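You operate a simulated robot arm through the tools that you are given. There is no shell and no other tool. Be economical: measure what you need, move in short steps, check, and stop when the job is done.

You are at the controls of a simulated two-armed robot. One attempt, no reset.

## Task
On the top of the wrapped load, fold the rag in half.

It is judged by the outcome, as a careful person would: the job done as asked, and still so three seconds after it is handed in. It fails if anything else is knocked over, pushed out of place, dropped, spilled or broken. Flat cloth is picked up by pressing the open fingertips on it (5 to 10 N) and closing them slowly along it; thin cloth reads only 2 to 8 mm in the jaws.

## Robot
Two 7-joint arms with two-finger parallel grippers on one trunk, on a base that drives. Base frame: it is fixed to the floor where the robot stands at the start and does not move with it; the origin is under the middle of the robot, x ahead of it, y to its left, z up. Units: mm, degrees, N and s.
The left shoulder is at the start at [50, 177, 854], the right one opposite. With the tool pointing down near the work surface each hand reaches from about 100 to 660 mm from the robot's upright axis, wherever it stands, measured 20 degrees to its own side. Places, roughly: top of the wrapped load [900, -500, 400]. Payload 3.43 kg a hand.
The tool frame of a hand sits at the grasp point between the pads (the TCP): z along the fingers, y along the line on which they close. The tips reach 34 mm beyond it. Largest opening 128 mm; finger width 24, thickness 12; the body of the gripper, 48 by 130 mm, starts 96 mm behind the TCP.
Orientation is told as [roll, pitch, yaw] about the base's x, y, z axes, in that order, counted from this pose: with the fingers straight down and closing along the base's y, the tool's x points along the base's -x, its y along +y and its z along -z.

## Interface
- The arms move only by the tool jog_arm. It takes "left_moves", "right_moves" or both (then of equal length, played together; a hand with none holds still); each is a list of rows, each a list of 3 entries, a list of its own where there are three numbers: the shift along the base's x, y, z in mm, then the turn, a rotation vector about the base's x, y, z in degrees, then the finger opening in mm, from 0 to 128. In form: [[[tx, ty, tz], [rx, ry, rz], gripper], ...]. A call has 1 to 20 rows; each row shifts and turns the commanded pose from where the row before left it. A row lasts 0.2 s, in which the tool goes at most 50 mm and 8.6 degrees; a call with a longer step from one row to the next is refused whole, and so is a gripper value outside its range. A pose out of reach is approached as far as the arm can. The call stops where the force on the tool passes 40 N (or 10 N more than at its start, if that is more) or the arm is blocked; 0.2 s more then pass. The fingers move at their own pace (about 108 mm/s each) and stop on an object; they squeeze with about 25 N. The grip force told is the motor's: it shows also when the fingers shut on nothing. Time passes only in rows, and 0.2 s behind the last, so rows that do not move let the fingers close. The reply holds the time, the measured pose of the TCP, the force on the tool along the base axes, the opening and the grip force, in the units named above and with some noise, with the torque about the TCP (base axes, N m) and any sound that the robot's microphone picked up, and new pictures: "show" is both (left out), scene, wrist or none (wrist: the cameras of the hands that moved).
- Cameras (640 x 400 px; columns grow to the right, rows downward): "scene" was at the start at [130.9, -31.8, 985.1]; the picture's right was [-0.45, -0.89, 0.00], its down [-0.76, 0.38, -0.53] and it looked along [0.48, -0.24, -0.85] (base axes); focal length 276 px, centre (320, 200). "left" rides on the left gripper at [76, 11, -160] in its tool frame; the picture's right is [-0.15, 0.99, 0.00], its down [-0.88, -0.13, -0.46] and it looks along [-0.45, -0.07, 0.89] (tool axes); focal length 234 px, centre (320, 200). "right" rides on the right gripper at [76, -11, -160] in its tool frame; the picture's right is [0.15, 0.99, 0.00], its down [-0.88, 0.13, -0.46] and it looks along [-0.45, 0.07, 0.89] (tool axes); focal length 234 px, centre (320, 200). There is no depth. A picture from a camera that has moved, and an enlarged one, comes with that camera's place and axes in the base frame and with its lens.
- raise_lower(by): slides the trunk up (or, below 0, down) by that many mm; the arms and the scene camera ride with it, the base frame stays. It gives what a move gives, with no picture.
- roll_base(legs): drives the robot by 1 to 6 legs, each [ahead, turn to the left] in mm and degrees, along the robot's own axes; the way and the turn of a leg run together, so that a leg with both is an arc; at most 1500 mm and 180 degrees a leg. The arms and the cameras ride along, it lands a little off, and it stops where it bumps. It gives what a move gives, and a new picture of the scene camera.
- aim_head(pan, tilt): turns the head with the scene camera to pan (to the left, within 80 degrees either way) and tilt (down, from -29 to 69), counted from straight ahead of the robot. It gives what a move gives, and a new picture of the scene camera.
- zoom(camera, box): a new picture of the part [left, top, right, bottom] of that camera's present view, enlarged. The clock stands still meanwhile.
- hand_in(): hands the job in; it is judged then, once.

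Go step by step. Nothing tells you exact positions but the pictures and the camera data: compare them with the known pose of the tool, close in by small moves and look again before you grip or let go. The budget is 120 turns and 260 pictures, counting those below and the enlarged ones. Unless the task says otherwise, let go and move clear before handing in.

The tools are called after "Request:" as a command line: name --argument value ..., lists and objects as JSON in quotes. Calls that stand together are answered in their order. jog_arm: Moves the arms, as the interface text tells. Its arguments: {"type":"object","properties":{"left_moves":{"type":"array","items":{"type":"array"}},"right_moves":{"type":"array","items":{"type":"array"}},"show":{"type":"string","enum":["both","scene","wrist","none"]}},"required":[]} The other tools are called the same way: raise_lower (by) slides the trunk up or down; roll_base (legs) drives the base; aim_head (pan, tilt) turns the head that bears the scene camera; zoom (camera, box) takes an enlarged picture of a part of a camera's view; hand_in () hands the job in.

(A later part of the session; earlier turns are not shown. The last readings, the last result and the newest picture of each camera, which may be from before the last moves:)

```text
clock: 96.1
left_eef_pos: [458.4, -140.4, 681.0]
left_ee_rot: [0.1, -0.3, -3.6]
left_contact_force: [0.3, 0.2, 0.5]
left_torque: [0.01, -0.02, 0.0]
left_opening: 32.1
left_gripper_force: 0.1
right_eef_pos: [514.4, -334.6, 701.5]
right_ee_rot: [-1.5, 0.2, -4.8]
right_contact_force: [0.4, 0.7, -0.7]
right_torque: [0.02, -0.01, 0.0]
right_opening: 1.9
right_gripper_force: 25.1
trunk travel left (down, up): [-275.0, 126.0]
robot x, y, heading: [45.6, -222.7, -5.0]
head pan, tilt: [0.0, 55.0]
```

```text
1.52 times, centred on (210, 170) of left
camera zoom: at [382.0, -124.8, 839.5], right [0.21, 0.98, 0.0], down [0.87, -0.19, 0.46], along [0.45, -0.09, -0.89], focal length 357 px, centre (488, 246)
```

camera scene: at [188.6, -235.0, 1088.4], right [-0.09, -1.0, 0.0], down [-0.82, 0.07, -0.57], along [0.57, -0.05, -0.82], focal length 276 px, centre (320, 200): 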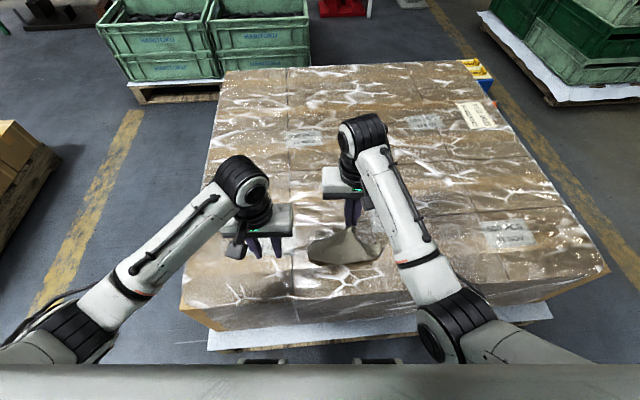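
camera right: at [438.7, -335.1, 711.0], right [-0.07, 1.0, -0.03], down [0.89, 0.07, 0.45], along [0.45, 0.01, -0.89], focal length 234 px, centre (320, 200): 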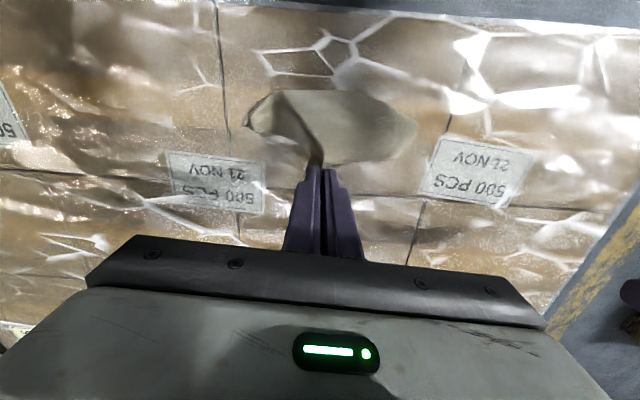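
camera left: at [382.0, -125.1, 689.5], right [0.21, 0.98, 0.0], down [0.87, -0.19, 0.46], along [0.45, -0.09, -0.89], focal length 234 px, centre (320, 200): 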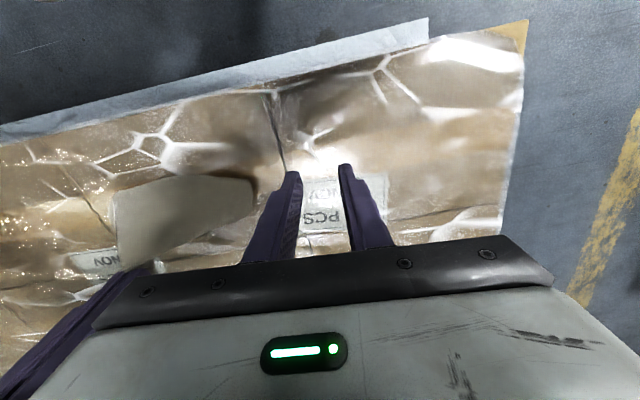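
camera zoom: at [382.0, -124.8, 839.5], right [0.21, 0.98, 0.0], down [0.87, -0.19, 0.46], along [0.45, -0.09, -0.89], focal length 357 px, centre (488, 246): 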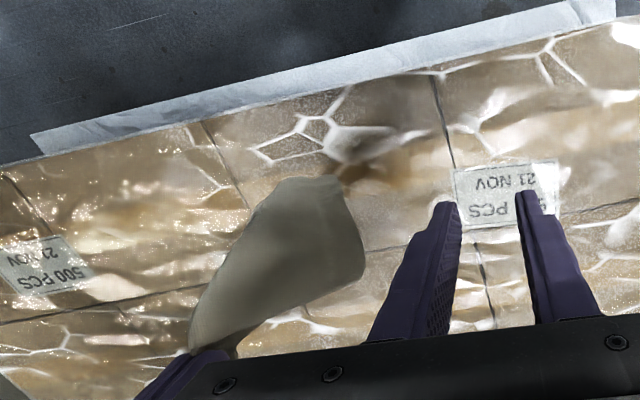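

Hanging free, the rag is spread open facing me, so laying it along its own normal should flatten it. I'll yaw the right hand about 45°, carry it out to (600,-250), then lay it back toward (400,-450). First the left hand moves clear.

Request:
raise_lower --by 40

Request:
jog_arm --left_moves '[[[0, 25, 0], [0, 0, 0], 32], [[0, 25, 0], [0, 0, 0], 32], [[0, 25, 0], [0, 0, 0], 32], [[0, 25, 0], [0, 0, 0], 32], [[0, 25, 0], [0, 0, 0], 32], [[0, 25, 0], [0, 0, 0], 32], [[0, 0, 0], [0, 0, 0], 32], [[0, 0, 0], [0, 0, 0], 32], [[0, 0, 0], [0, 0, 0], 32]]' --right_moves '[[[11, 10.5, 0], [0, 0, 5.6], 0], [[11, 10.5, 0], [0, 0, 5.6], 0], [[11, 10.5, 0], [0, 0, 5.6], 0], [[11, 10.5, 0], [0, 0, 5.6], 0], [[11, 10.5, 0], [0, 0, 5.6], 0], [[11, 10.5, 0], [0, 0, 5.6], 0], [[11, 10.5, 0], [0, 0, 5.6], 0], [[11, 10.5, 0], [0, 0, 5.6], 0], [[0, 0, 0], [0, 0, 0], 0]]'

```text
clock: 97.0
left_eef_pos: [457.5, -141.0, 721.0]
left_ee_rot: [0.1, -0.3, -3.6]
left_contact_force: [0.5, 0.2, -0.4]
left_torque: [0.02, 0.01, 0.0]
left_opening: 32.2
left_gripper_force: 0.0
right_eef_pos: [515.2, -334.0, 743.6]
right_ee_rot: [-1.5, 0.2, -4.8]
right_contact_force: [0.8, -1.1, 0.0]
right_torque: [0.02, 0.0, -0.03]
right_opening: 2.1
right_gripper_force: 24.7
trunk travel left (down, up): [-315.0, 86.0]
robot x, y, heading: [51.2, -219.4, -5.1]
head pan, tilt: [0.0, 55.0]
```

```text
clock: 99.2
left_eef_pos: [456.9, 7.8, 720.4]
left_ee_rot: [0.2, -0.3, -3.6]
left_contact_force: [0.1, 0.3, 0.7]
left_torque: [0.02, -0.02, 0.04]
left_opening: 31.9
left_gripper_force: 0.0
right_eef_pos: [608.6, -283.1, 734.1]
right_ee_rot: [-2.7, 1.5, 38.0]
right_contact_force: [-0.5, 0.1, 0.0]
right_torque: [0.02, -0.01, -0.03]
right_opening: 2.0
right_gripper_force: 24.9
trunk travel left (down, up): [-315.0, 86.0]
robot x, y, heading: [46.1, -222.2, -4.9]
head pan, tilt: [0.0, 55.0]
stopped in row 9 (right hand): the arm was blocked; the commanded pose is now the measured one
camera scene: at [188.7, -235.1, 1278.4], right [-0.09, -1.0, 0.0], down [-0.82, 0.07, -0.57], along [0.57, -0.05, -0.82], focal length 276 px, centre (320, 200)
camera right: at [555.0, -329.4, 893.3], right [-0.72, 0.69, -0.04], down [0.61, 0.67, 0.43], along [0.32, 0.28, -0.9], focal length 234 px, centre (320, 200)
camera left: at [380.9, 23.2, 878.9], right [0.21, 0.98, 0.0], down [0.87, -0.19, 0.46], along [0.45, -0.09, -0.89], focal length 234 px, centre (320, 200)
```

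scene: 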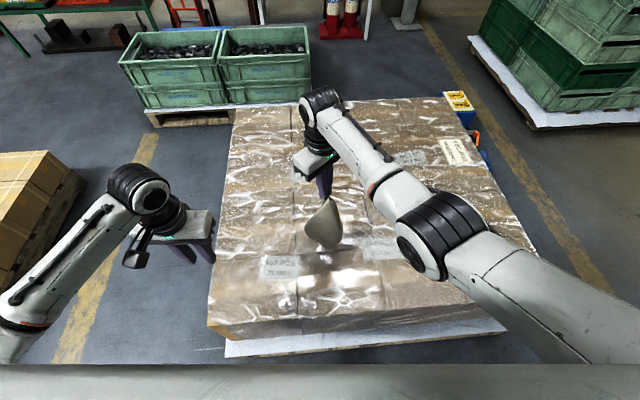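
right: 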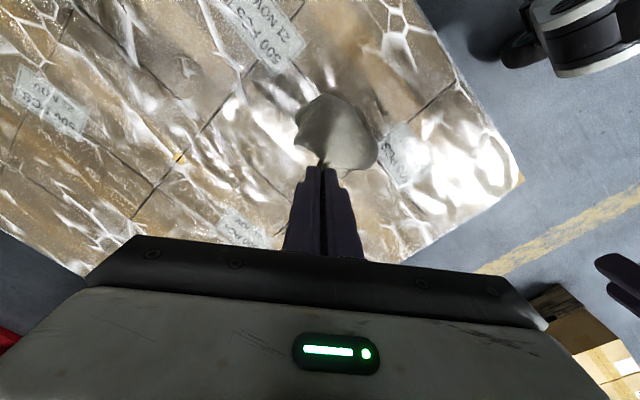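
left: 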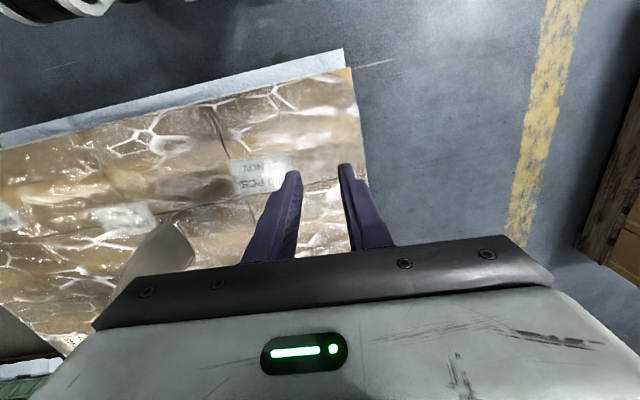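

Now I'll lay it along its normal, lowering and drawing back at 45°.

Request:
jog_arm --right_moves '[[[-3, -3, -10], [0, 0, 0], 0], [[-13, -12, -18], [0, 0, 0], 0], [[-13, -12, -18], [0, 0, 0], 0], [[-13, -12, -18], [0, 0, 0], 0], [[-13, -12, -18], [0, 0, 0], 0], [[-13, -12, -18], [0, 0, 0], 0], [[-13, -12, -18], [0, 0, 0], 0], [[-13, -12, -18], [0, 0, 0], 0], [[-13, -12, -18], [0, 0, 0], 0], [[0, 0, 0], [0, 0, 0], 0]]'

Request:
zoom --camera "scene" --box '[240, 160, 460, 300]'

```text
clock: 101.4
left_eef_pos: [459.7, 7.0, 721.5]
left_ee_rot: [0.1, -0.3, -3.6]
left_contact_force: [-0.2, 0.2, 0.1]
left_torque: [0.06, -0.04, -0.01]
left_opening: 32.1
left_gripper_force: 0.0
right_eef_pos: [499.8, -380.6, 578.5]
right_ee_rot: [-2.5, 1.4, 38.2]
right_contact_force: [-0.6, 0.3, -0.1]
right_torque: [-0.04, 0.02, 0.0]
right_opening: 2.2
right_gripper_force: 24.8
trunk travel left (down, up): [-315.0, 86.0]
robot x, y, heading: [45.9, -222.2, -4.9]
head pan, tilt: [0.0, 55.0]
camera scene: at [188.6, -235.0, 1278.4], right [-0.09, -1.0, 0.0], down [-0.82, 0.07, -0.57], along [0.57, -0.05, -0.82], focal length 276 px, centre (320, 200)
camera right: at [446.8, -428.2, 739.3], right [-0.73, 0.69, -0.04], down [0.61, 0.67, 0.43], along [0.32, 0.29, -0.9], focal length 234 px, centre (320, 200)
```

scene: 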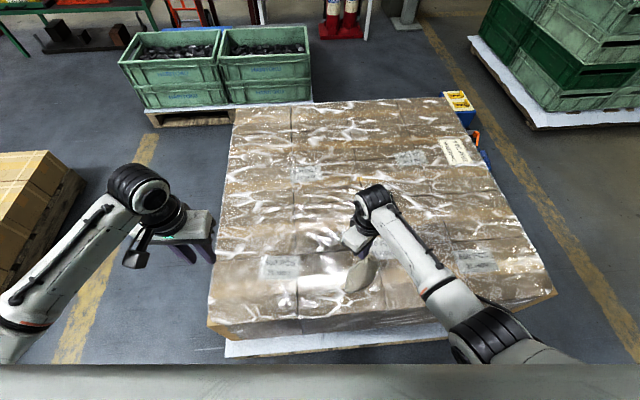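
right: 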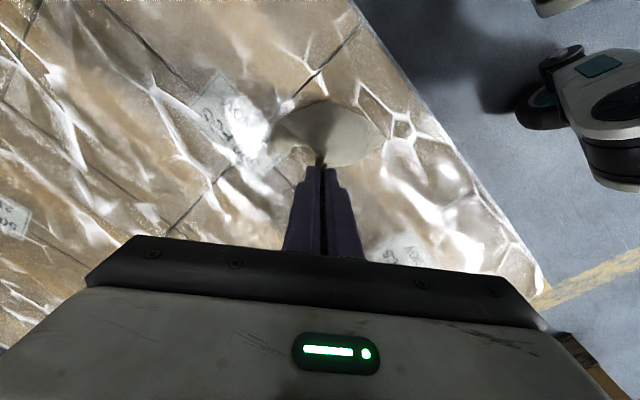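

```text
2.86 times, centred on (350, 230) of scene
camera zoom: at [188.6, -235.0, 1278.4], right [-0.09, -1.0, 0.0], down [-0.82, 0.07, -0.57], along [0.57, -0.05, -0.82], focal length 789 px, centre (234, 114)
```

zoom: 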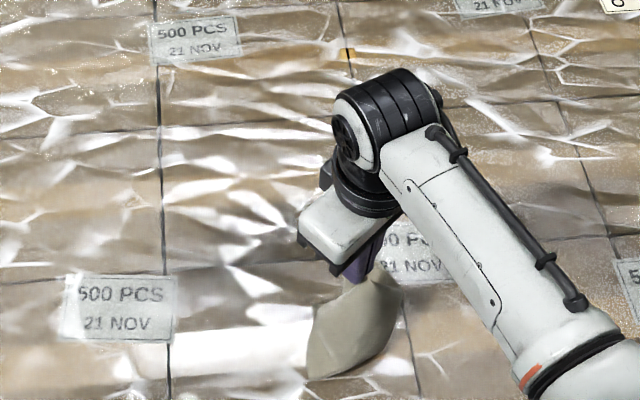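

The cloth naturally trails behind the grip toward me, so it should be laid by moving away from me instead. I'll move out along the opposite direction, then lower with the trunk so it trails flat.

Request:
jog_arm --right_moves '[[[6, 5, 15], [0, 0, 0], 0], [[6, 5, 15], [0, 0, 0], 0], [[6, 5, 10], [0, 0, 0], 0], [[6, 5, 10], [0, 0, 0], 0], [[0, 0, 0], [0, 0, 0], 0]]' --show "none"

Request:
raise_lower --by -90

Request:
jog_arm --right_moves '[[[8, 7, 0], [0, 0, 0], 0], [[8, 7, 0], [0, 0, 0], 0], [[8, 7, -2], [0, 0, 0], 0], [[8, 7, -2], [0, 0, 0], 0], [[0, 0, 0], [0, 0, 0], 0]]'

Request:
zoom --camera "scene" --box '[240, 160, 460, 300]'

```text
clock: 102.6
left_eef_pos: [456.9, 6.3, 721.4]
left_ee_rot: [0.1, -0.3, -3.5]
left_contact_force: [0.5, -0.6, -0.6]
left_torque: [-0.03, 0.0, -0.02]
left_opening: 31.9
left_gripper_force: 0.0
right_eef_pos: [523.0, -360.2, 628.6]
right_ee_rot: [-2.5, 1.4, 38.1]
right_contact_force: [-0.2, -0.4, -0.3]
right_torque: [-0.04, 0.0, -0.01]
right_opening: 2.3
right_gripper_force: 25.4
trunk travel left (down, up): [-315.0, 86.0]
robot x, y, heading: [48.3, -224.2, -4.8]
head pan, tilt: [0.0, 55.0]
```

```text
clock: 103.8
left_eef_pos: [457.9, 5.8, 630.4]
left_ee_rot: [0.1, -0.3, -3.5]
left_contact_force: [-0.2, -0.4, 0.8]
left_torque: [0.02, -0.01, -0.01]
left_opening: 32.1
left_gripper_force: 0.0
right_eef_pos: [523.1, -360.0, 538.9]
right_ee_rot: [-2.5, 1.4, 38.2]
right_contact_force: [-0.8, 0.0, -0.2]
right_torque: [-0.02, 0.01, -0.02]
right_opening: 1.8
right_gripper_force: 25.1
trunk travel left (down, up): [-225.0, 176.0]
robot x, y, heading: [46.5, -221.6, -5.1]
head pan, tilt: [0.0, 55.0]
```

```text
clock: 105.0
left_eef_pos: [457.7, 6.3, 630.8]
left_ee_rot: [0.1, -0.3, -3.6]
left_contact_force: [0.0, 1.0, -0.5]
left_torque: [0.0, -0.05, 0.02]
left_opening: 32.3
left_gripper_force: 0.1
right_eef_pos: [556.1, -331.9, 533.6]
right_ee_rot: [-2.5, 1.4, 38.2]
right_contact_force: [0.0, -1.0, 0.0]
right_torque: [0.02, -0.01, -0.04]
right_opening: 1.7
right_gripper_force: 25.0
trunk travel left (down, up): [-225.0, 176.0]
robot x, y, heading: [45.2, -222.9, -5.0]
head pan, tilt: [0.0, 55.0]
camera scene: at [188.6, -235.0, 1188.4], right [-0.09, -1.0, 0.0], down [-0.82, 0.07, -0.57], along [0.57, -0.05, -0.82], focal length 276 px, centre (320, 200)
camera right: at [502.4, -379.7, 694.3], right [-0.73, 0.69, -0.04], down [0.61, 0.67, 0.43], along [0.32, 0.29, -0.9], focal length 234 px, centre (320, 200)
```

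scene: 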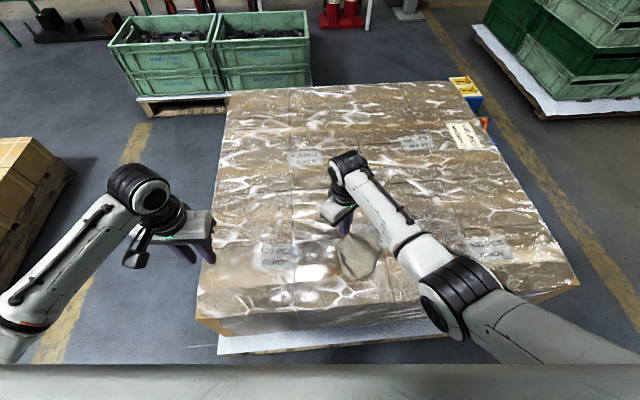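
right: 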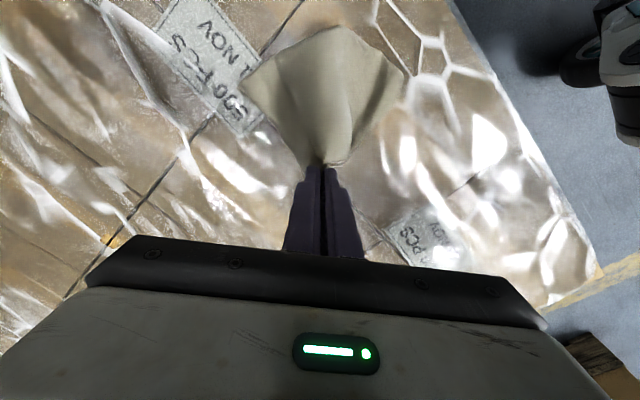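

```text
2.86 times, centred on (350, 230) of scene
camera zoom: at [188.6, -235.0, 1188.4], right [-0.09, -1.0, 0.0], down [-0.82, 0.07, -0.57], along [0.57, -0.05, -0.82], focal length 789 px, centre (234, 114)
```

zoom: 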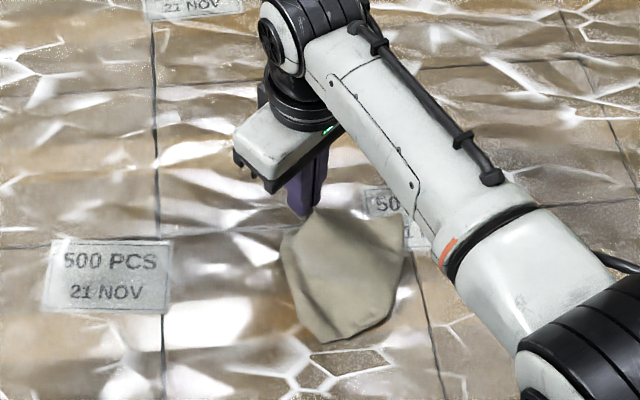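

Now it's opening out nicely as a diamond. I'll continue lowering and drawing it outward.

Request:
raise_lower --by -40

Request:
jog_arm --right_moves '[[[7, 6.5, 0], [0, 0, 0], 0], [[7, 6.5, 0], [0, 0, 0], 0], [[7, 6.5, 0], [0, 0, 0], 0], [[0, 0, 0], [0, 0, 0], 0]]' --show "none"

Request:
raise_lower --by -25

Request:
jog_arm --right_moves '[[[7, 6.5, 0], [0, 0, 0], 0], [[7, 6.5, 0], [0, 0, 0], 0], [[0, 0, 0], [0, 0, 0], 0]]'

Request:
zoom --camera "scene" --box '[240, 160, 460, 300]'

```text
clock: 105.8
left_eef_pos: [458.3, 6.6, 590.2]
left_ee_rot: [0.1, -0.3, -3.5]
left_contact_force: [1.0, -0.5, -0.4]
left_torque: [-0.05, -0.01, 0.01]
left_opening: 32.0
left_gripper_force: 0.0
right_eef_pos: [555.8, -332.2, 493.7]
right_ee_rot: [-2.5, 1.4, 38.2]
right_contact_force: [0.3, 0.2, 0.3]
right_torque: [-0.02, 0.03, -0.03]
right_opening: 1.9
right_gripper_force: 24.6
trunk travel left (down, up): [-185.0, 216.0]
robot x, y, heading: [48.3, -224.0, -4.9]
head pan, tilt: [0.0, 55.0]
```

```text
clock: 106.8
left_eef_pos: [456.6, 6.4, 590.6]
left_ee_rot: [0.2, -0.3, -3.7]
left_contact_force: [-0.8, -0.2, -0.3]
left_torque: [-0.01, 0.02, -0.03]
left_opening: 31.9
left_gripper_force: 0.1
right_eef_pos: [575.8, -311.2, 495.7]
right_ee_rot: [-2.5, 1.3, 38.2]
right_contact_force: [0.0, 0.0, -0.1]
right_torque: [0.0, 0.02, -0.03]
right_opening: 1.7
right_gripper_force: 24.8
trunk travel left (down, up): [-185.0, 216.0]
robot x, y, heading: [49.1, -223.9, -5.1]
head pan, tilt: [0.0, 55.0]
```

```text
clock: 107.6
left_eef_pos: [457.7, 6.5, 564.9]
left_ee_rot: [0.1, -0.3, -3.6]
left_contact_force: [0.5, 1.2, 0.4]
left_torque: [-0.04, 0.02, -0.07]
left_opening: 32.2
left_gripper_force: 0.0
right_eef_pos: [576.9, -311.8, 468.5]
right_ee_rot: [-2.5, 1.4, 38.3]
right_contact_force: [0.6, -0.2, 0.4]
right_torque: [0.01, -0.01, -0.02]
right_opening: 1.7
right_gripper_force: 25.1
trunk travel left (down, up): [-160.0, 241.0]
robot x, y, heading: [48.9, -225.7, -4.8]
head pan, tilt: [0.0, 55.0]
```

```text
clock: 108.4
left_eef_pos: [457.2, 6.1, 565.3]
left_ee_rot: [0.2, -0.3, -3.7]
left_contact_force: [-0.7, -0.2, 0.2]
left_torque: [-0.03, -0.03, 0.0]
left_opening: 31.8
left_gripper_force: 0.0
right_eef_pos: [590.1, -319.4, 463.3]
right_ee_rot: [-3.2, 2.2, 37.0]
right_contact_force: [-1.3, 0.8, -0.5]
right_torque: [0.01, -0.05, -0.01]
right_opening: 1.7
right_gripper_force: 24.7
trunk travel left (down, up): [-160.0, 241.0]
robot x, y, heading: [46.5, -221.2, -4.9]
head pan, tilt: [0.0, 55.0]
camera scene: at [188.7, -235.0, 1123.4], right [-0.09, -1.0, 0.0], down [-0.82, 0.07, -0.57], along [0.57, -0.05, -0.82], focal length 276 px, centre (320, 200)
camera right: at [536.6, -363.3, 625.8], right [-0.71, 0.7, -0.05], down [0.62, 0.66, 0.41], along [0.32, 0.27, -0.91], focal length 234 px, centre (320, 200)
```

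scene: 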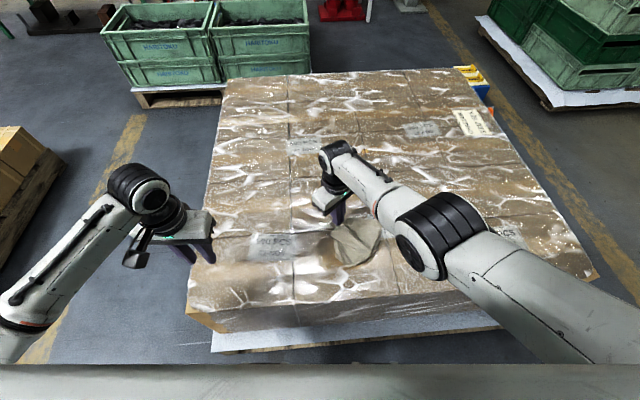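
right: 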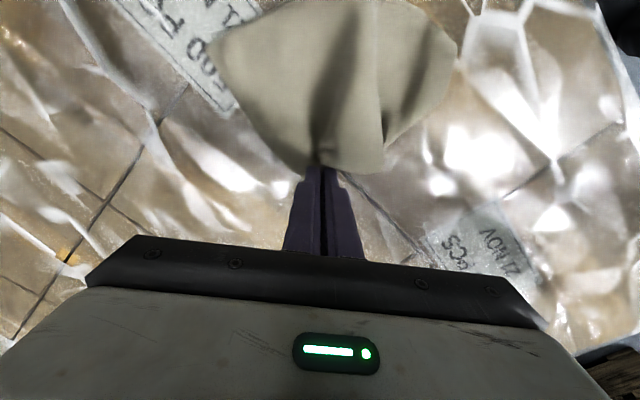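

```text
2.86 times, centred on (350, 230) of scene
camera zoom: at [188.7, -235.0, 1123.4], right [-0.09, -1.0, 0.0], down [-0.82, 0.07, -0.57], along [0.57, -0.05, -0.82], focal length 789 px, centre (234, 114)
```

zoom: 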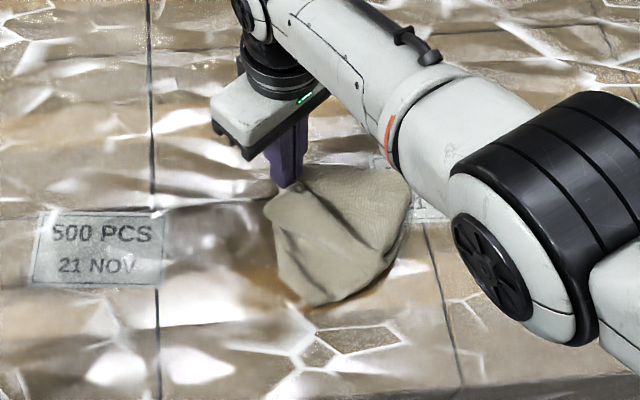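

The hand is at its reach limit. I'll lower a touch, release, and back the hand away to see how the rag lies.

Request:
raise_lower --by -5

Request:
jog_arm --right_moves '[[[0, 0, 0], [0, 0, 0], 10], [[0, 0, 0], [0, 0, 0], 24], [[0, 0, 0], [0, 0, 0], 24]]' --show "none"

Request:
raise_lower --by 80

Request:
jog_arm --right_moves '[[[0, -25, 0], [0, 0, -5], 30], [[0, -25, 0], [0, 0, -5], 30], [[0, -25, 0], [0, 0, -5], 30], [[-10, -25, 0], [0, 0, -5], 30], [[-10, -25, 0], [0, 0, -5], 30], [[-10, -25, 0], [0, 0, -5], 30], [[-10, -25, 0], [0, 0, -5], 30], [[0, 0, 0], [0, 0, 0], 30]]'

Request:
zoom --camera "scene" --box '[240, 180, 440, 305]'

```text
clock: 108.9
left_eef_pos: [457.7, 6.0, 560.7]
left_ee_rot: [0.1, -0.3, -3.6]
left_contact_force: [0.1, -0.7, -1.2]
left_torque: [0.02, -0.01, -0.02]
left_opening: 32.0
left_gripper_force: 0.1
right_eef_pos: [592.3, -320.4, 461.8]
right_ee_rot: [-3.2, 2.0, 36.9]
right_contact_force: [0.0, 0.2, 0.0]
right_torque: [0.01, -0.03, -0.03]
right_opening: 2.1
right_gripper_force: 25.3
trunk travel left (down, up): [-155.0, 246.0]
robot x, y, heading: [47.1, -225.8, -4.9]
head pan, tilt: [0.0, 55.0]
```

```text
clock: 109.7
left_eef_pos: [456.9, 6.1, 559.9]
left_ee_rot: [0.2, -0.2, -3.6]
left_contact_force: [-0.5, -0.8, -0.5]
left_torque: [0.0, -0.05, 0.0]
left_opening: 32.5
left_gripper_force: 0.0
right_eef_pos: [593.5, -318.4, 462.9]
right_ee_rot: [-3.2, 1.8, 36.9]
right_contact_force: [-1.1, 0.4, 0.3]
right_torque: [-0.02, 0.0, 0.01]
right_opening: 24.2
right_gripper_force: 0.0
trunk travel left (down, up): [-155.0, 246.0]
robot x, y, heading: [49.2, -223.7, -5.1]
head pan, tilt: [0.0, 55.0]
```

```text
clock: 110.9
left_eef_pos: [457.1, 6.0, 640.7]
left_ee_rot: [0.0, -0.3, -3.5]
left_contact_force: [0.1, -0.3, -0.6]
left_torque: [0.0, 0.01, 0.02]
left_opening: 31.8
left_gripper_force: 0.1
right_eef_pos: [594.3, -318.9, 542.5]
right_ee_rot: [-3.2, 1.9, 37.0]
right_contact_force: [0.6, -0.2, 0.2]
right_torque: [-0.01, 0.03, 0.0]
right_opening: 24.3
right_gripper_force: 0.1
trunk travel left (down, up): [-235.0, 166.0]
robot x, y, heading: [48.4, -220.7, -5.1]
head pan, tilt: [0.0, 55.0]
```

```text
clock: 112.7
left_eef_pos: [456.9, 7.0, 639.4]
left_ee_rot: [0.0, -0.3, -3.6]
left_contact_force: [0.2, 0.3, 0.3]
left_torque: [-0.01, 0.0, 0.0]
left_opening: 32.0
left_gripper_force: 0.0
right_eef_pos: [548.3, -475.5, 542.3]
right_ee_rot: [-2.5, 1.4, 3.1]
right_contact_force: [-0.1, -0.5, -0.6]
right_torque: [0.02, 0.01, 0.0]
right_opening: 30.1
right_gripper_force: 0.1
trunk travel left (down, up): [-235.0, 166.0]
robot x, y, heading: [46.5, -224.7, -5.1]
head pan, tilt: [0.0, 55.0]
camera scene: at [188.6, -235.1, 1198.4], right [-0.09, -1.0, 0.0], down [-0.82, 0.07, -0.57], along [0.57, -0.05, -0.82], focal length 276 px, centre (320, 200)
camera right: at [477.8, -483.8, 704.3], right [-0.2, 0.98, -0.04], down [0.88, 0.2, 0.43], along [0.43, 0.05, -0.9], focal length 234 px, centre (320, 200)
```

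scene: 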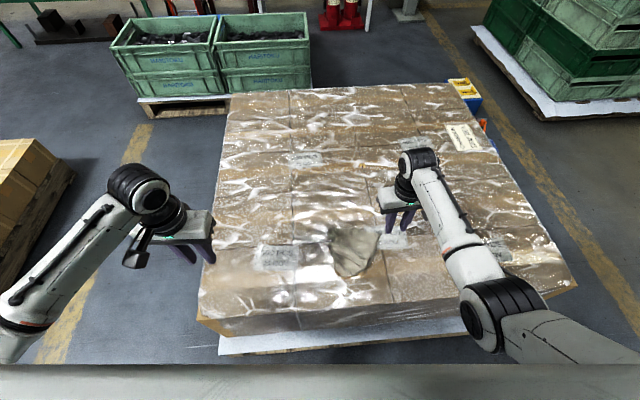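
right: 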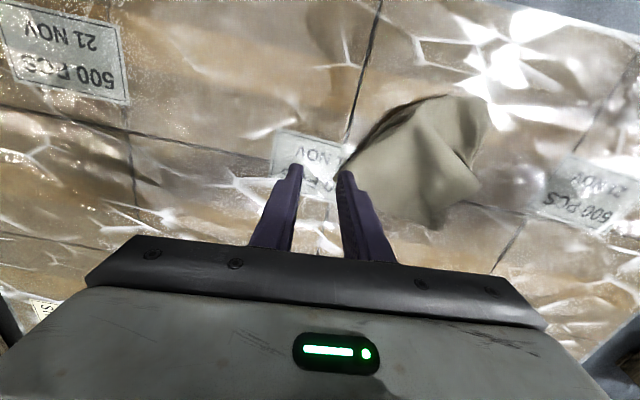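

```text
3.20 times, centred on (340, 242) of scene
camera zoom: at [188.6, -235.1, 1198.4], right [-0.09, -1.0, 0.0], down [-0.82, 0.07, -0.57], along [0.57, -0.05, -0.82], focal length 884 px, centre (256, 64)
```

zoom: 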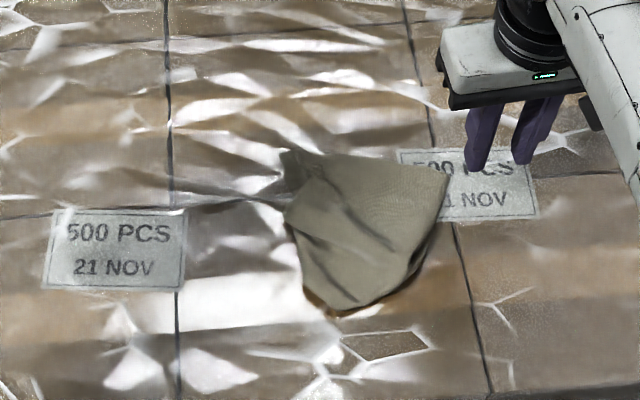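

The rag is partly spread, with two real corners showing at the far side: about (615,-300) and (582,-457). I'll turn the base to face it so each hand can take one of them, after lifting the right hand.

Request:
jog_arm --right_moves '[[[-5, -10, 15], [0, 0, -1], 30], [[-5, -10, 15], [0, 0, -1], 30], [[-5, -10, 15], [0, 0, -1], 30], [[-5, -10, 15], [0, 0, -1], 30], [[-5, -10, 15], [0, 0, -1], 30], [[-5, -10, 15], [0, 0, -1], 30], [[-5, -10, 15], [0, 0, -1], 30], [[0, 0, 0], [0, 0, 0], 30]]' --show "none"

Request:
roll_base --legs '[[0, -12]]'

```text
clock: 114.5
left_eef_pos: [457.5, 6.7, 641.5]
left_ee_rot: [0.1, -0.3, -3.6]
left_contact_force: [-0.6, 0.3, 0.8]
left_torque: [-0.01, 0.03, -0.04]
left_opening: 32.1
left_gripper_force: 0.1
right_eef_pos: [512.7, -544.6, 649.7]
right_ee_rot: [-2.5, 1.5, -3.8]
right_contact_force: [0.7, -0.2, 0.3]
right_torque: [0.01, -0.02, -0.03]
right_opening: 30.0
right_gripper_force: 0.0
trunk travel left (down, up): [-235.0, 166.0]
robot x, y, heading: [46.3, -222.3, -4.8]
head pan, tilt: [0.0, 55.0]
```

```text
clock: 115.7
left_eef_pos: [496.3, -84.1, 640.6]
left_ee_rot: [0.1, -0.3, -15.7]
left_contact_force: [-0.6, 0.1, 0.2]
left_torque: [0.01, 0.03, 0.02]
left_opening: 31.9
left_gripper_force: 0.0
right_eef_pos: [434.3, -635.2, 649.4]
right_ee_rot: [-2.6, 1.4, -15.9]
right_contact_force: [-0.3, 0.5, 0.1]
right_torque: [0.04, 0.02, -0.01]
right_opening: 30.0
right_gripper_force: 0.1
trunk travel left (down, up): [-235.0, 166.0]
robot x, y, heading: [48.0, -222.9, -17.3]
head pan, tilt: [0.0, 55.0]
camera scene: at [182.9, -264.7, 1198.4], right [-0.29, -0.96, 0.0], down [-0.78, 0.24, -0.57], along [0.55, -0.17, -0.82], focal length 276 px, centre (320, 200)
```

scene: 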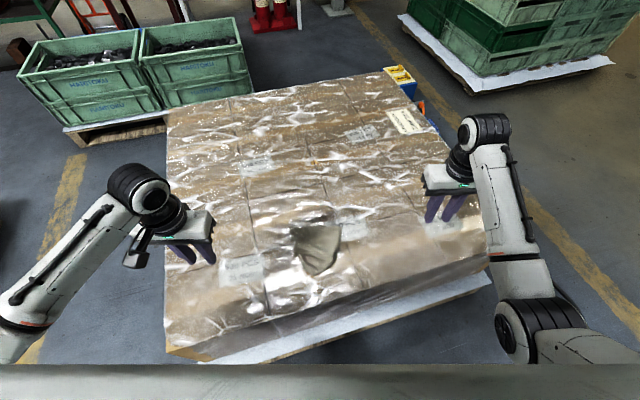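

Request:
raise_lower --by -135

Request:
zoom --camera "scene" --box '[240, 190, 400, 290]'

```text
clock: 117.3
left_eef_pos: [497.0, -84.3, 505.7]
left_ee_rot: [0.2, -0.3, -15.6]
left_contact_force: [0.1, 0.6, 0.3]
left_torque: [-0.02, -0.01, 0.02]
left_opening: 32.0
left_gripper_force: 0.1
right_eef_pos: [434.9, -635.1, 514.5]
right_ee_rot: [-2.5, 1.4, -15.9]
right_contact_force: [0.0, 0.6, -0.2]
right_torque: [-0.02, -0.02, -0.01]
right_opening: 29.9
right_gripper_force: 0.1
trunk travel left (down, up): [-100.0, 301.0]
robot x, y, heading: [49.2, -222.1, -17.4]
head pan, tilt: [0.0, 55.0]
```

```text
4.00 times, centred on (320, 240) of scene
camera zoom: at [182.9, -264.5, 1063.4], right [-0.29, -0.96, 0.0], down [-0.78, 0.24, -0.57], along [0.55, -0.17, -0.82], focal length 1105 px, centre (320, 40)
```

zoom: 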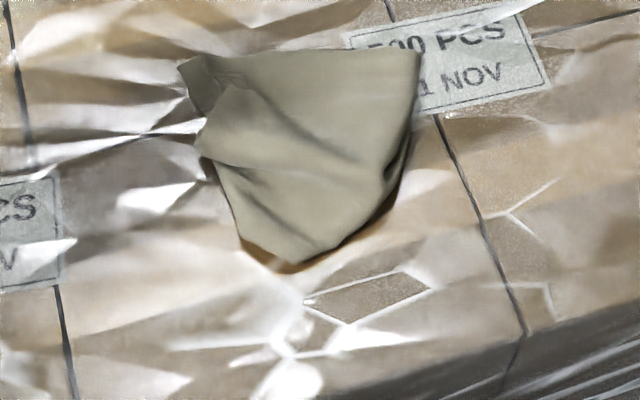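

From here the two far corners are clear: left corner (a≈564, l≈99) and right corner (a≈579, l≈-68). I'll pinch the left one with the left hand first, lift it slightly out of the way, then take the right one.

Request:
jog_arm --left_moves '[[[13.3, -29, -3.5], [0, 0, 0], 28], [[13.3, -29, -3.5], [0, 0, 0], 28], [[13.3, -29, -3.5], [0, 0, 0], 28], [[13.3, -29, -3.5], [0, 0, 0], 28], [[13.3, -29, -3.5], [0, 0, 0], 28], [[13.3, -29, -3.5], [0, 0, 0], 28], [[13.3, -29, -3.5], [0, 0, 0], 28], [[13.3, -29, -3.5], [0, 0, 0], 28], [[0, 0, 0], [0, 0, 0], 28]]'

Request:
zoom --camera "left" --box '[160, 60, 420, 260]'

```text
clock: 119.3
left_eef_pos: [601.1, -316.9, 476.1]
left_ee_rot: [0.1, -0.3, -15.8]
left_contact_force: [0.4, -0.9, -0.5]
left_torque: [-0.02, 0.0, -0.03]
left_opening: 28.2
left_gripper_force: 0.0
right_eef_pos: [434.5, -635.2, 514.8]
right_ee_rot: [-2.5, 1.4, -15.9]
right_contact_force: [-0.5, -0.4, 0.5]
right_torque: [-0.01, -0.01, 0.0]
right_opening: 29.8
right_gripper_force: 0.1
trunk travel left (down, up): [-100.0, 301.0]
robot x, y, heading: [46.6, -218.8, -17.0]
head pan, tilt: [0.0, 55.0]
camera scene: at [182.9, -264.6, 1063.4], right [-0.29, -0.96, 0.0], down [-0.78, 0.24, -0.57], along [0.55, -0.17, -0.82], focal length 276 px, centre (320, 200)
camera left: at [529.5, -284.1, 635.2], right [0.41, 0.91, 0.0], down [0.81, -0.37, 0.46], along [0.42, -0.19, -0.89], focal length 234 px, centre (320, 200)
```

scene: 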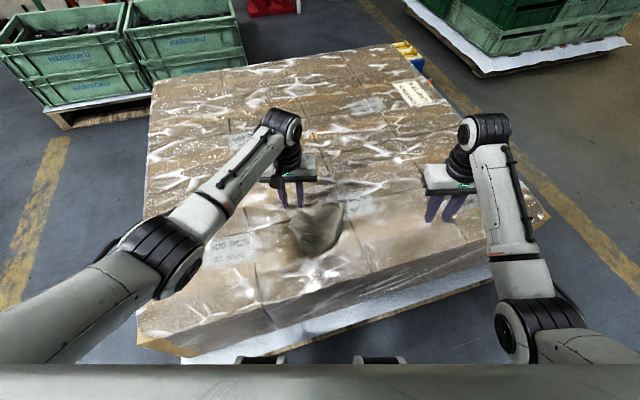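
left: 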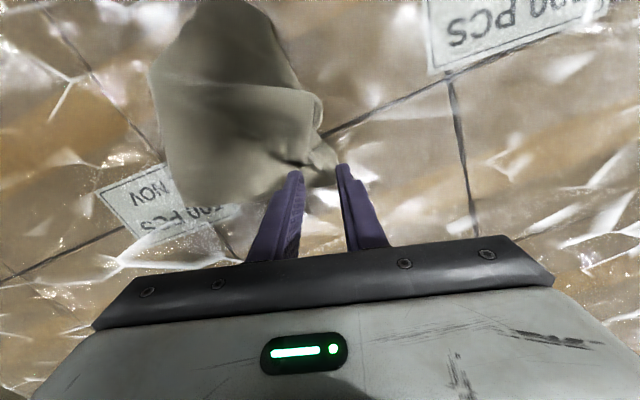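

```text
2.00 times, centred on (290, 160) of left
camera zoom: at [529.5, -284.1, 635.2], right [0.41, 0.91, 0.0], down [0.81, -0.37, 0.46], along [0.42, -0.19, -0.89], focal length 468 px, centre (380, 280)
```

zoom: 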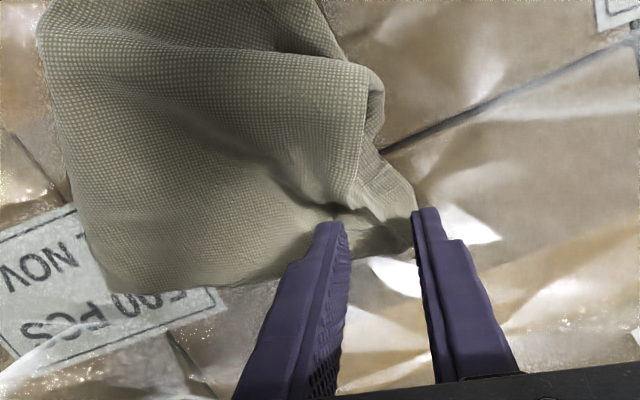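

The corner is right at the outer finger. I'll shift 14 mm inward and come down to contact.

Request:
jog_arm --left_moves '[[[0, -14.5, -5], [0, 0, 0], 28], [[0, 0, -9], [0, 0, 0], 28], [[0, 0, -4], [0, 0, 0], 28], [[0, 0, -3], [0, 0, 0], 28], [[0, 0, 0], [0, 0, 0], 28]]' --show "wrist"

```text
clock: 120.5
left_eef_pos: [602.3, -331.0, 458.5]
left_ee_rot: [0.1, -0.2, -15.9]
left_contact_force: [-0.2, 0.4, 0.5]
left_torque: [0.0, 0.02, 0.0]
left_opening: 27.8
left_gripper_force: 0.0
right_eef_pos: [434.6, -635.6, 515.5]
right_ee_rot: [-2.6, 1.4, -15.9]
right_contact_force: [0.8, 0.6, 0.2]
right_torque: [0.0, 0.02, 0.01]
right_opening: 29.8
right_gripper_force: 0.0
trunk travel left (down, up): [-100.0, 301.0]
robot x, y, heading: [51.7, -220.1, -16.9]
head pan, tilt: [0.0, 55.0]
camera left: at [530.3, -298.7, 615.5], right [0.41, 0.91, 0.0], down [0.81, -0.36, 0.46], along [0.42, -0.19, -0.89], focal length 234 px, centre (320, 200)
```

left: 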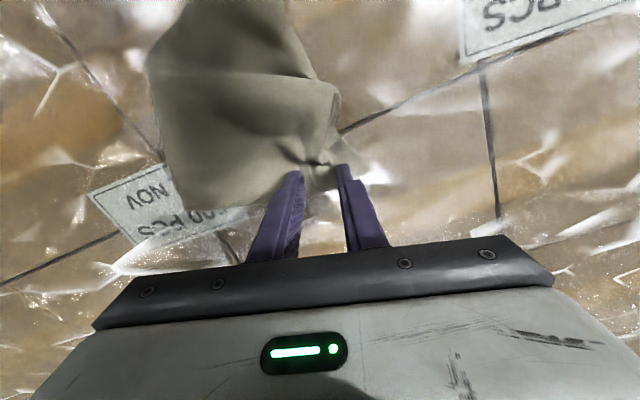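

Request:
jog_arm --left_moves '[[[0, 0, -2.5], [0, 0, 0], 28], [[0, 0, -1], [0, 0, 0], 28], [[0, 0, 0], [0, 0, 0], 28]]' --show "none"

```text
clock: 121.3
left_eef_pos: [602.3, -331.8, 456.0]
left_ee_rot: [0.2, -0.7, -15.9]
left_contact_force: [-2.6, 2.0, 24.4]
left_torque: [0.18, 0.18, 0.0]
left_opening: 27.7
left_gripper_force: 0.0
right_eef_pos: [433.9, -635.3, 515.7]
right_ee_rot: [-2.5, 1.3, -16.0]
right_contact_force: [-0.7, 0.0, -0.3]
right_torque: [-0.04, -0.01, -0.01]
right_opening: 30.0
right_gripper_force: 0.0
trunk travel left (down, up): [-100.0, 301.0]
robot x, y, heading: [48.1, -224.7, -17.1]
head pan, tilt: [0.0, 55.0]
```

Both left tips press fairly evenly at about 24 N. I'll ease slightly and close slowly.

Request:
jog_arm --left_moves '[[[0, 0, 1.2], [0, 0, 0], 28], [[0, 0, 0], [0, 0, 0], 25], [[0, 0, 0], [0, 0, 0], 22], [[0, 0, 0], [0, 0, 0], 19], [[0, 0, 0], [0, 0, 0], 16], [[0, 0, 0], [0, 0, 0], 13], [[0, 0, 0], [0, 0, 0], 10], [[0, 0, 0], [0, 0, 0], 7], [[0, 0, 0], [0, 0, 0], 4], [[0, 0, 0], [0, 0, 0], 2], [[0, 0, 0], [0, 0, 0], 0], [[0, 0, 0], [0, 0, 0], 0]]' --show "wrist"

```text
clock: 123.9
left_eef_pos: [603.1, -331.9, 457.4]
left_ee_rot: [0.0, -0.6, -15.7]
left_contact_force: [-0.5, 0.6, 24.1]
left_torque: [0.1, 0.11, -0.02]
left_opening: 2.3
left_gripper_force: 24.9
right_eef_pos: [433.2, -634.9, 515.0]
right_ee_rot: [-2.5, 1.3, -16.0]
right_contact_force: [-1.1, 0.5, 0.5]
right_torque: [0.01, -0.01, 0.02]
right_opening: 30.0
right_gripper_force: 0.2
trunk travel left (down, up): [-100.0, 301.0]
robot x, y, heading: [45.6, -223.4, -17.2]
head pan, tilt: [0.0, 55.0]
camera left: at [530.5, -299.2, 614.7], right [0.41, 0.91, 0.0], down [0.81, -0.36, 0.46], along [0.43, -0.19, -0.89], focal length 234 px, centre (320, 200)
```

left: 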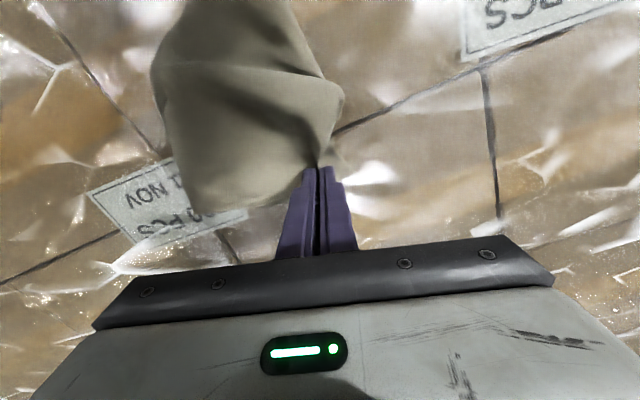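

The left hand holds the edge near its corner at 2.3 mm. The other corner is only 124 mm away, so I'll pin it with one finger of the right hand, then pull left to straighten that edge and make room.

Request:
jog_arm --right_moves '[[[17, 20.8, -5], [0.4, -0.2, 0], 40], [[17, 20.8, -5], [0.4, -0.2, 0], 40], [[17, 20.8, -5], [0.4, -0.2, 0], 40], [[17, 20.8, -5], [0.4, -0.2, 0], 40], [[17, 20.8, -5], [0.4, -0.2, 0], 40], [[17, 20.8, -5], [0.4, -0.2, 0], 40], [[17, 20.8, -5], [0, 0, 0], 40], [[16, 20.8, -5], [0, 0, 0], 40], [[0, 0, 0], [0, 0, 0], 40]]'

```text
clock: 125.9
left_eef_pos: [604.0, -331.3, 456.7]
left_ee_rot: [0.2, -0.6, -15.7]
left_contact_force: [-0.5, 2.8, 25.3]
left_torque: [0.13, 0.05, 0.0]
left_opening: 2.2
left_gripper_force: 24.4
right_eef_pos: [571.3, -468.5, 474.5]
right_ee_rot: [0.1, 0.7, -16.0]
right_contact_force: [0.8, 0.5, -0.1]
right_torque: [0.01, -0.02, -0.02]
right_opening: 39.8
right_gripper_force: 0.1
trunk travel left (down, up): [-100.0, 301.0]
robot x, y, heading: [48.0, -221.6, -17.2]
head pan, tilt: [0.0, 55.0]
camera scene: at [181.2, -264.1, 1063.7], right [-0.29, -0.96, 0.0], down [-0.78, 0.24, -0.58], along [0.55, -0.17, -0.82], focal length 276 px, centre (320, 200)
camera right: at [497.1, -459.0, 633.8], right [0.13, 0.99, 0.0], down [0.89, -0.12, 0.44], along [0.44, -0.05, -0.9], focal length 234 px, centre (320, 200)
```

scene: 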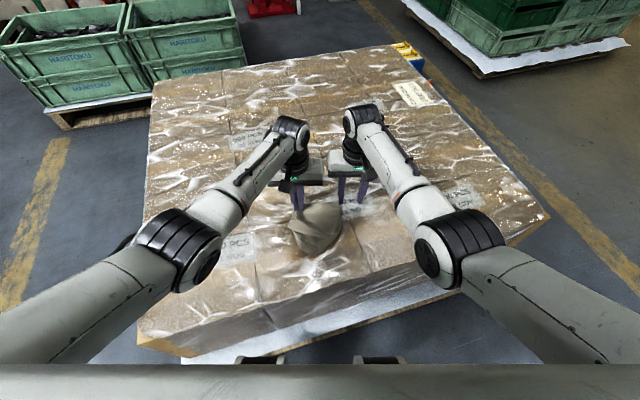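
right: 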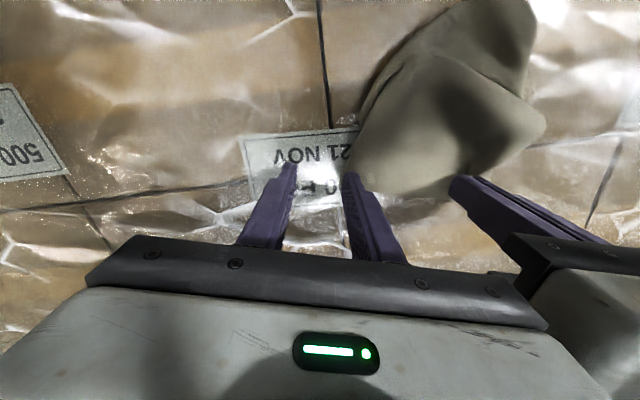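

Request:
jog_arm --right_moves '[[[-8, 2, 0], [0, 0, 0], 60], [[0, 0, 0], [0, 0, 0], 80], [[0, 0, -8], [0, 0, 0], 80], [[0, 0, -5], [0, 0, 0], 80], [[0, 0, -3], [0, 0, 0], 80], [[0, 0, -2], [0, 0, 0], 80], [[0, 0, 0], [0, 0, 0], 80]]' --show "wrist"

```text
clock: 127.5
left_eef_pos: [602.6, -331.1, 456.3]
left_ee_rot: [0.2, -0.6, -15.7]
left_contact_force: [1.1, 3.2, 24.4]
left_torque: [0.16, 0.11, 0.0]
left_opening: 2.1
left_gripper_force: 24.9
right_eef_pos: [562.3, -466.7, 458.0]
right_ee_rot: [0.2, 0.8, -16.0]
right_contact_force: [0.3, -0.2, -0.2]
right_torque: [0.03, 0.01, -0.01]
right_opening: 80.1
right_gripper_force: 0.1
trunk travel left (down, up): [-100.0, 301.0]
robot x, y, heading: [49.7, -219.9, -17.3]
head pan, tilt: [0.0, 55.0]
camera right: at [488.8, -457.5, 617.6], right [0.13, 0.99, 0.0], down [0.89, -0.12, 0.44], along [0.44, -0.05, -0.9], focal length 234 px, centre (320, 200)
```

right: 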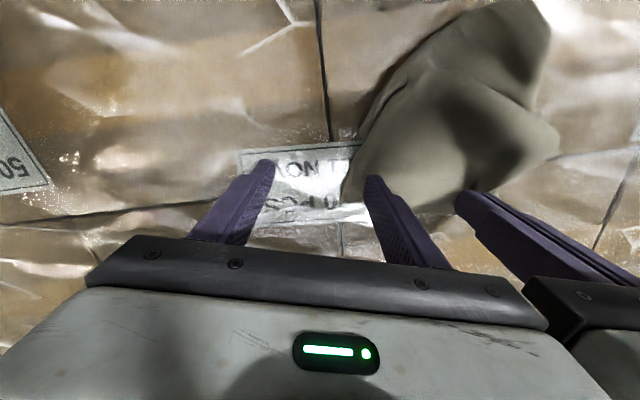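

The inner right finger is on the cloth by the corner. Closing under light pressure should drag the corner outward, straightening the edge, and pinch it.

Request:
jog_arm --right_moves '[[[0, 0, -3], [0, 0, 0], 80], [[0, 0, -2], [0, 0, 0], 80], [[0, 0, 0], [0, 0, 0], 80]]' --show "none"

```text
clock: 128.3
left_eef_pos: [601.9, -331.7, 456.6]
left_ee_rot: [0.1, -0.6, -15.7]
left_contact_force: [2.1, -0.5, 15.2]
left_torque: [0.06, -0.06, 0.0]
left_opening: 2.0
left_gripper_force: 24.6
right_eef_pos: [563.9, -466.6, 456.7]
right_ee_rot: [0.2, 0.4, -15.8]
right_contact_force: [-4.1, -0.3, 25.3]
right_torque: [1.01, -0.39, 0.17]
right_opening: 79.6
right_gripper_force: 0.1
trunk travel left (down, up): [-100.0, 301.0]
robot x, y, heading: [47.6, -222.9, -17.2]
head pan, tilt: [0.0, 55.0]
```

Request:
jog_arm --right_moves '[[[0, 0, 1.2], [0, 0, 0], 76], [[0, 0, 0], [0, 0, 0], 71], [[0, 0, 0], [0, 0, 0], 66], [[0, 0, 0], [0, 0, 0], 61], [[0, 0, 0], [0, 0, 0], 56], [[0, 0, 0], [0, 0, 0], 51], [[0, 0, 0], [0, 0, 0], 46], [[0, 0, 0], [0, 0, 0], 41], [[0, 0, 0], [0, 0, 0], 36], [[0, 0, 0], [0, 0, 0], 32], [[0, 0, 0], [0, 0, 0], 28], [[0, 0, 0], [0, 0, 0], 28]]' --show "wrist"

```text
clock: 130.9
left_eef_pos: [600.7, -331.4, 455.9]
left_ee_rot: [-0.1, -0.6, -15.7]
left_contact_force: [-3.9, -8.6, 19.8]
left_torque: [-0.2, 0.17, -0.06]
left_opening: 2.2
left_gripper_force: 25.6
right_eef_pos: [563.7, -463.7, 456.6]
right_ee_rot: [0.6, 0.5, -15.8]
right_contact_force: [5.7, 14.4, 18.8]
right_torque: [0.83, -0.49, 0.12]
right_opening: 37.3
right_gripper_force: 8.0
trunk travel left (down, up): [-100.0, 301.0]
robot x, y, heading: [46.5, -222.4, -17.5]
head pan, tilt: [0.0, 55.0]
camera right: at [489.0, -455.3, 616.2], right [0.13, 0.99, 0.01], down [0.89, -0.12, 0.45], along [0.45, -0.05, -0.89], focal length 234 px, centre (320, 200)
```

right: 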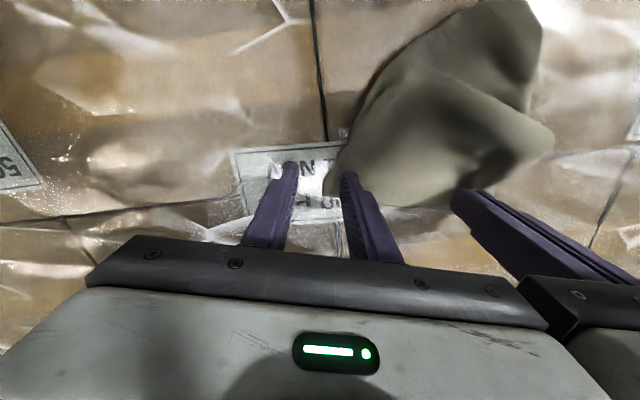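

The edge is already taut, so both pinches must be close together and the gripper bodies conflict. I'll lift the right hand and tip the left hand forward about 37° in place, so its body swings clear.

Request:
jog_arm --left_moves '[[[0, 0, 2], [0, 0, 0], 0], [[-3.4, 1, 1], [-2.2, -7.1, 0], 0], [[-3.4, 1, 1], [-2.2, -7.1, 0], 0], [[-3.4, 1, 0], [-2.2, -7.1, 0], 0], [[-3.4, 1, 0], [-2.2, -7.1, 0], 0], [[-3.4, 1, 0], [-2.2, -7.1, 0], 0], [[0, 0, 0], [0, 0, 0], 0]]' --right_moves '[[[0, 0, 15], [0, 0, 0], 30], [[0, 0, 5], [0, 0, 0], 28], [[0, 0, 0], [0, 0, 0], 28], [[0, 0, 0], [0, 0, 0], 28], [[0, 0, 0], [0, 0, 0], 28], [[0, 0, 0], [0, 0, 0], 28], [[0, 0, 0], [0, 0, 0], 28]]'

```text
clock: 132.5
left_eef_pos: [584.5, -325.4, 456.5]
left_ee_rot: [-0.8, -37.4, -15.4]
left_contact_force: [-0.2, 1.5, 4.0]
left_torque: [0.07, -0.04, -0.03]
left_opening: 2.0
left_gripper_force: 25.1
right_eef_pos: [562.0, -467.3, 474.6]
right_ee_rot: [0.1, 0.9, -15.9]
right_contact_force: [0.5, -0.1, 0.7]
right_torque: [-0.01, 0.0, 0.03]
right_opening: 28.0
right_gripper_force: 0.2
trunk travel left (down, up): [-100.0, 301.0]
robot x, y, heading: [45.8, -220.5, -17.1]
head pan, tilt: [0.0, 55.0]
camera scene: at [182.5, -264.4, 1063.4], right [-0.29, -0.96, 0.0], down [-0.78, 0.24, -0.57], along [0.55, -0.17, -0.82], focal length 276 px, centre (320, 200)
camera right: at [488.2, -458.1, 633.3], right [0.13, 0.99, 0.0], down [0.89, -0.12, 0.44], along [0.44, -0.05, -0.9], focal length 234 px, centre (320, 200)
camera left: at [435.6, -269.6, 536.3], right [0.38, 0.92, 0.08], down [0.37, -0.23, 0.9], along [0.85, -0.32, -0.43], focal length 234 px, centre (320, 200)
```

scene: 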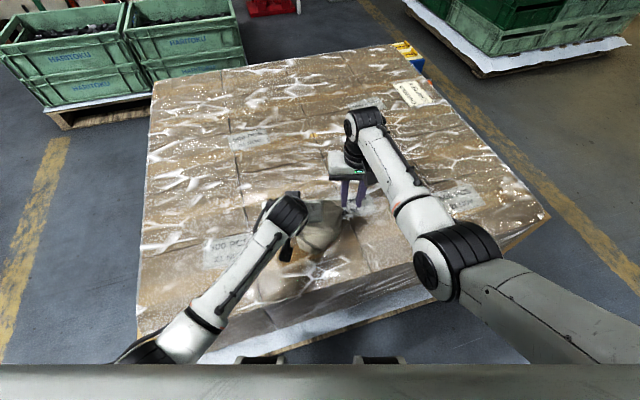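
right: 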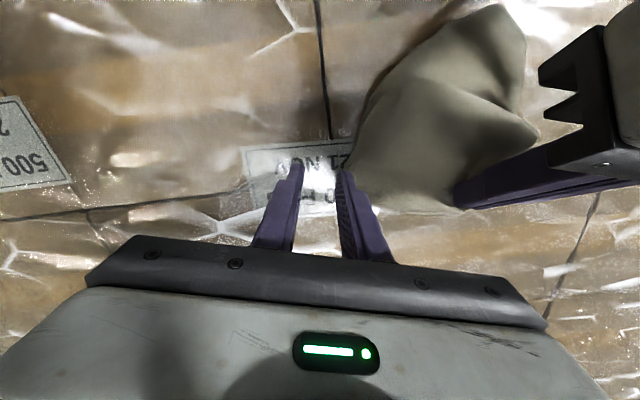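
left: 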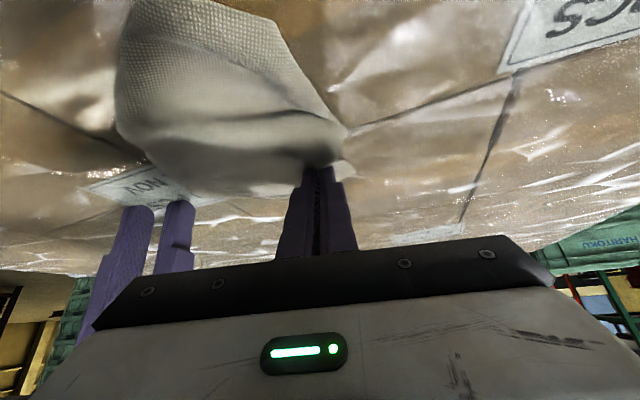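

The left body is now clear. I'll bring the right hand over its corner with 24 mm inset and press.

Request:
jog_arm --right_moves '[[[5, 17.6, 0], [0, 0, 0], 28], [[5, 17.6, 0], [0, 0, 0], 28], [[5.4, 17.6, 0], [0, 0, 0], 28], [[0, 0, -8], [0, 0, 0], 28], [[0, 0, -6], [0, 0, 0], 28], [[0, 0, -3], [0, 0, 0], 28], [[0, 0, 0], [0, 0, 0], 28]]' --show "wrist"

```text
clock: 134.1
left_eef_pos: [584.4, -324.9, 458.6]
left_ee_rot: [-1.0, -37.5, -15.4]
left_contact_force: [0.1, 0.2, 0.3]
left_torque: [0.02, -0.02, 0.01]
left_opening: 1.9
left_gripper_force: 24.9
right_eef_pos: [578.5, -429.5, 457.2]
right_ee_rot: [-0.5, 0.4, -17.0]
right_contact_force: [-3.2, -2.2, 19.6]
right_torque: [0.2, 0.13, 0.06]
right_opening: 26.4
right_gripper_force: 0.0
trunk travel left (down, up): [-100.0, 301.0]
robot x, y, heading: [49.1, -225.6, -17.0]
head pan, tilt: [0.0, 55.0]
camera right: at [505.8, -416.5, 616.2], right [0.15, 0.99, -0.01], down [0.89, -0.13, 0.45], along [0.44, -0.07, -0.89], focal length 234 px, centre (320, 200)
```

right: 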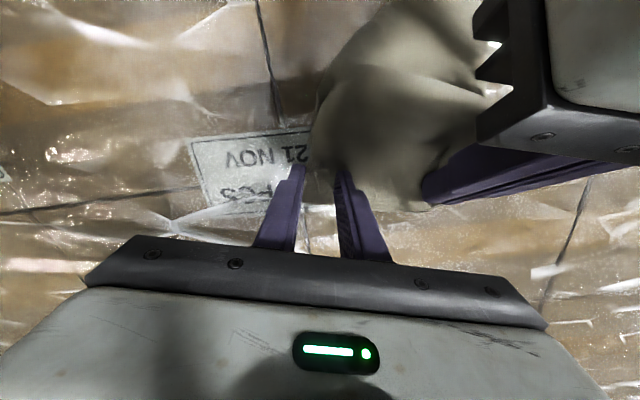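

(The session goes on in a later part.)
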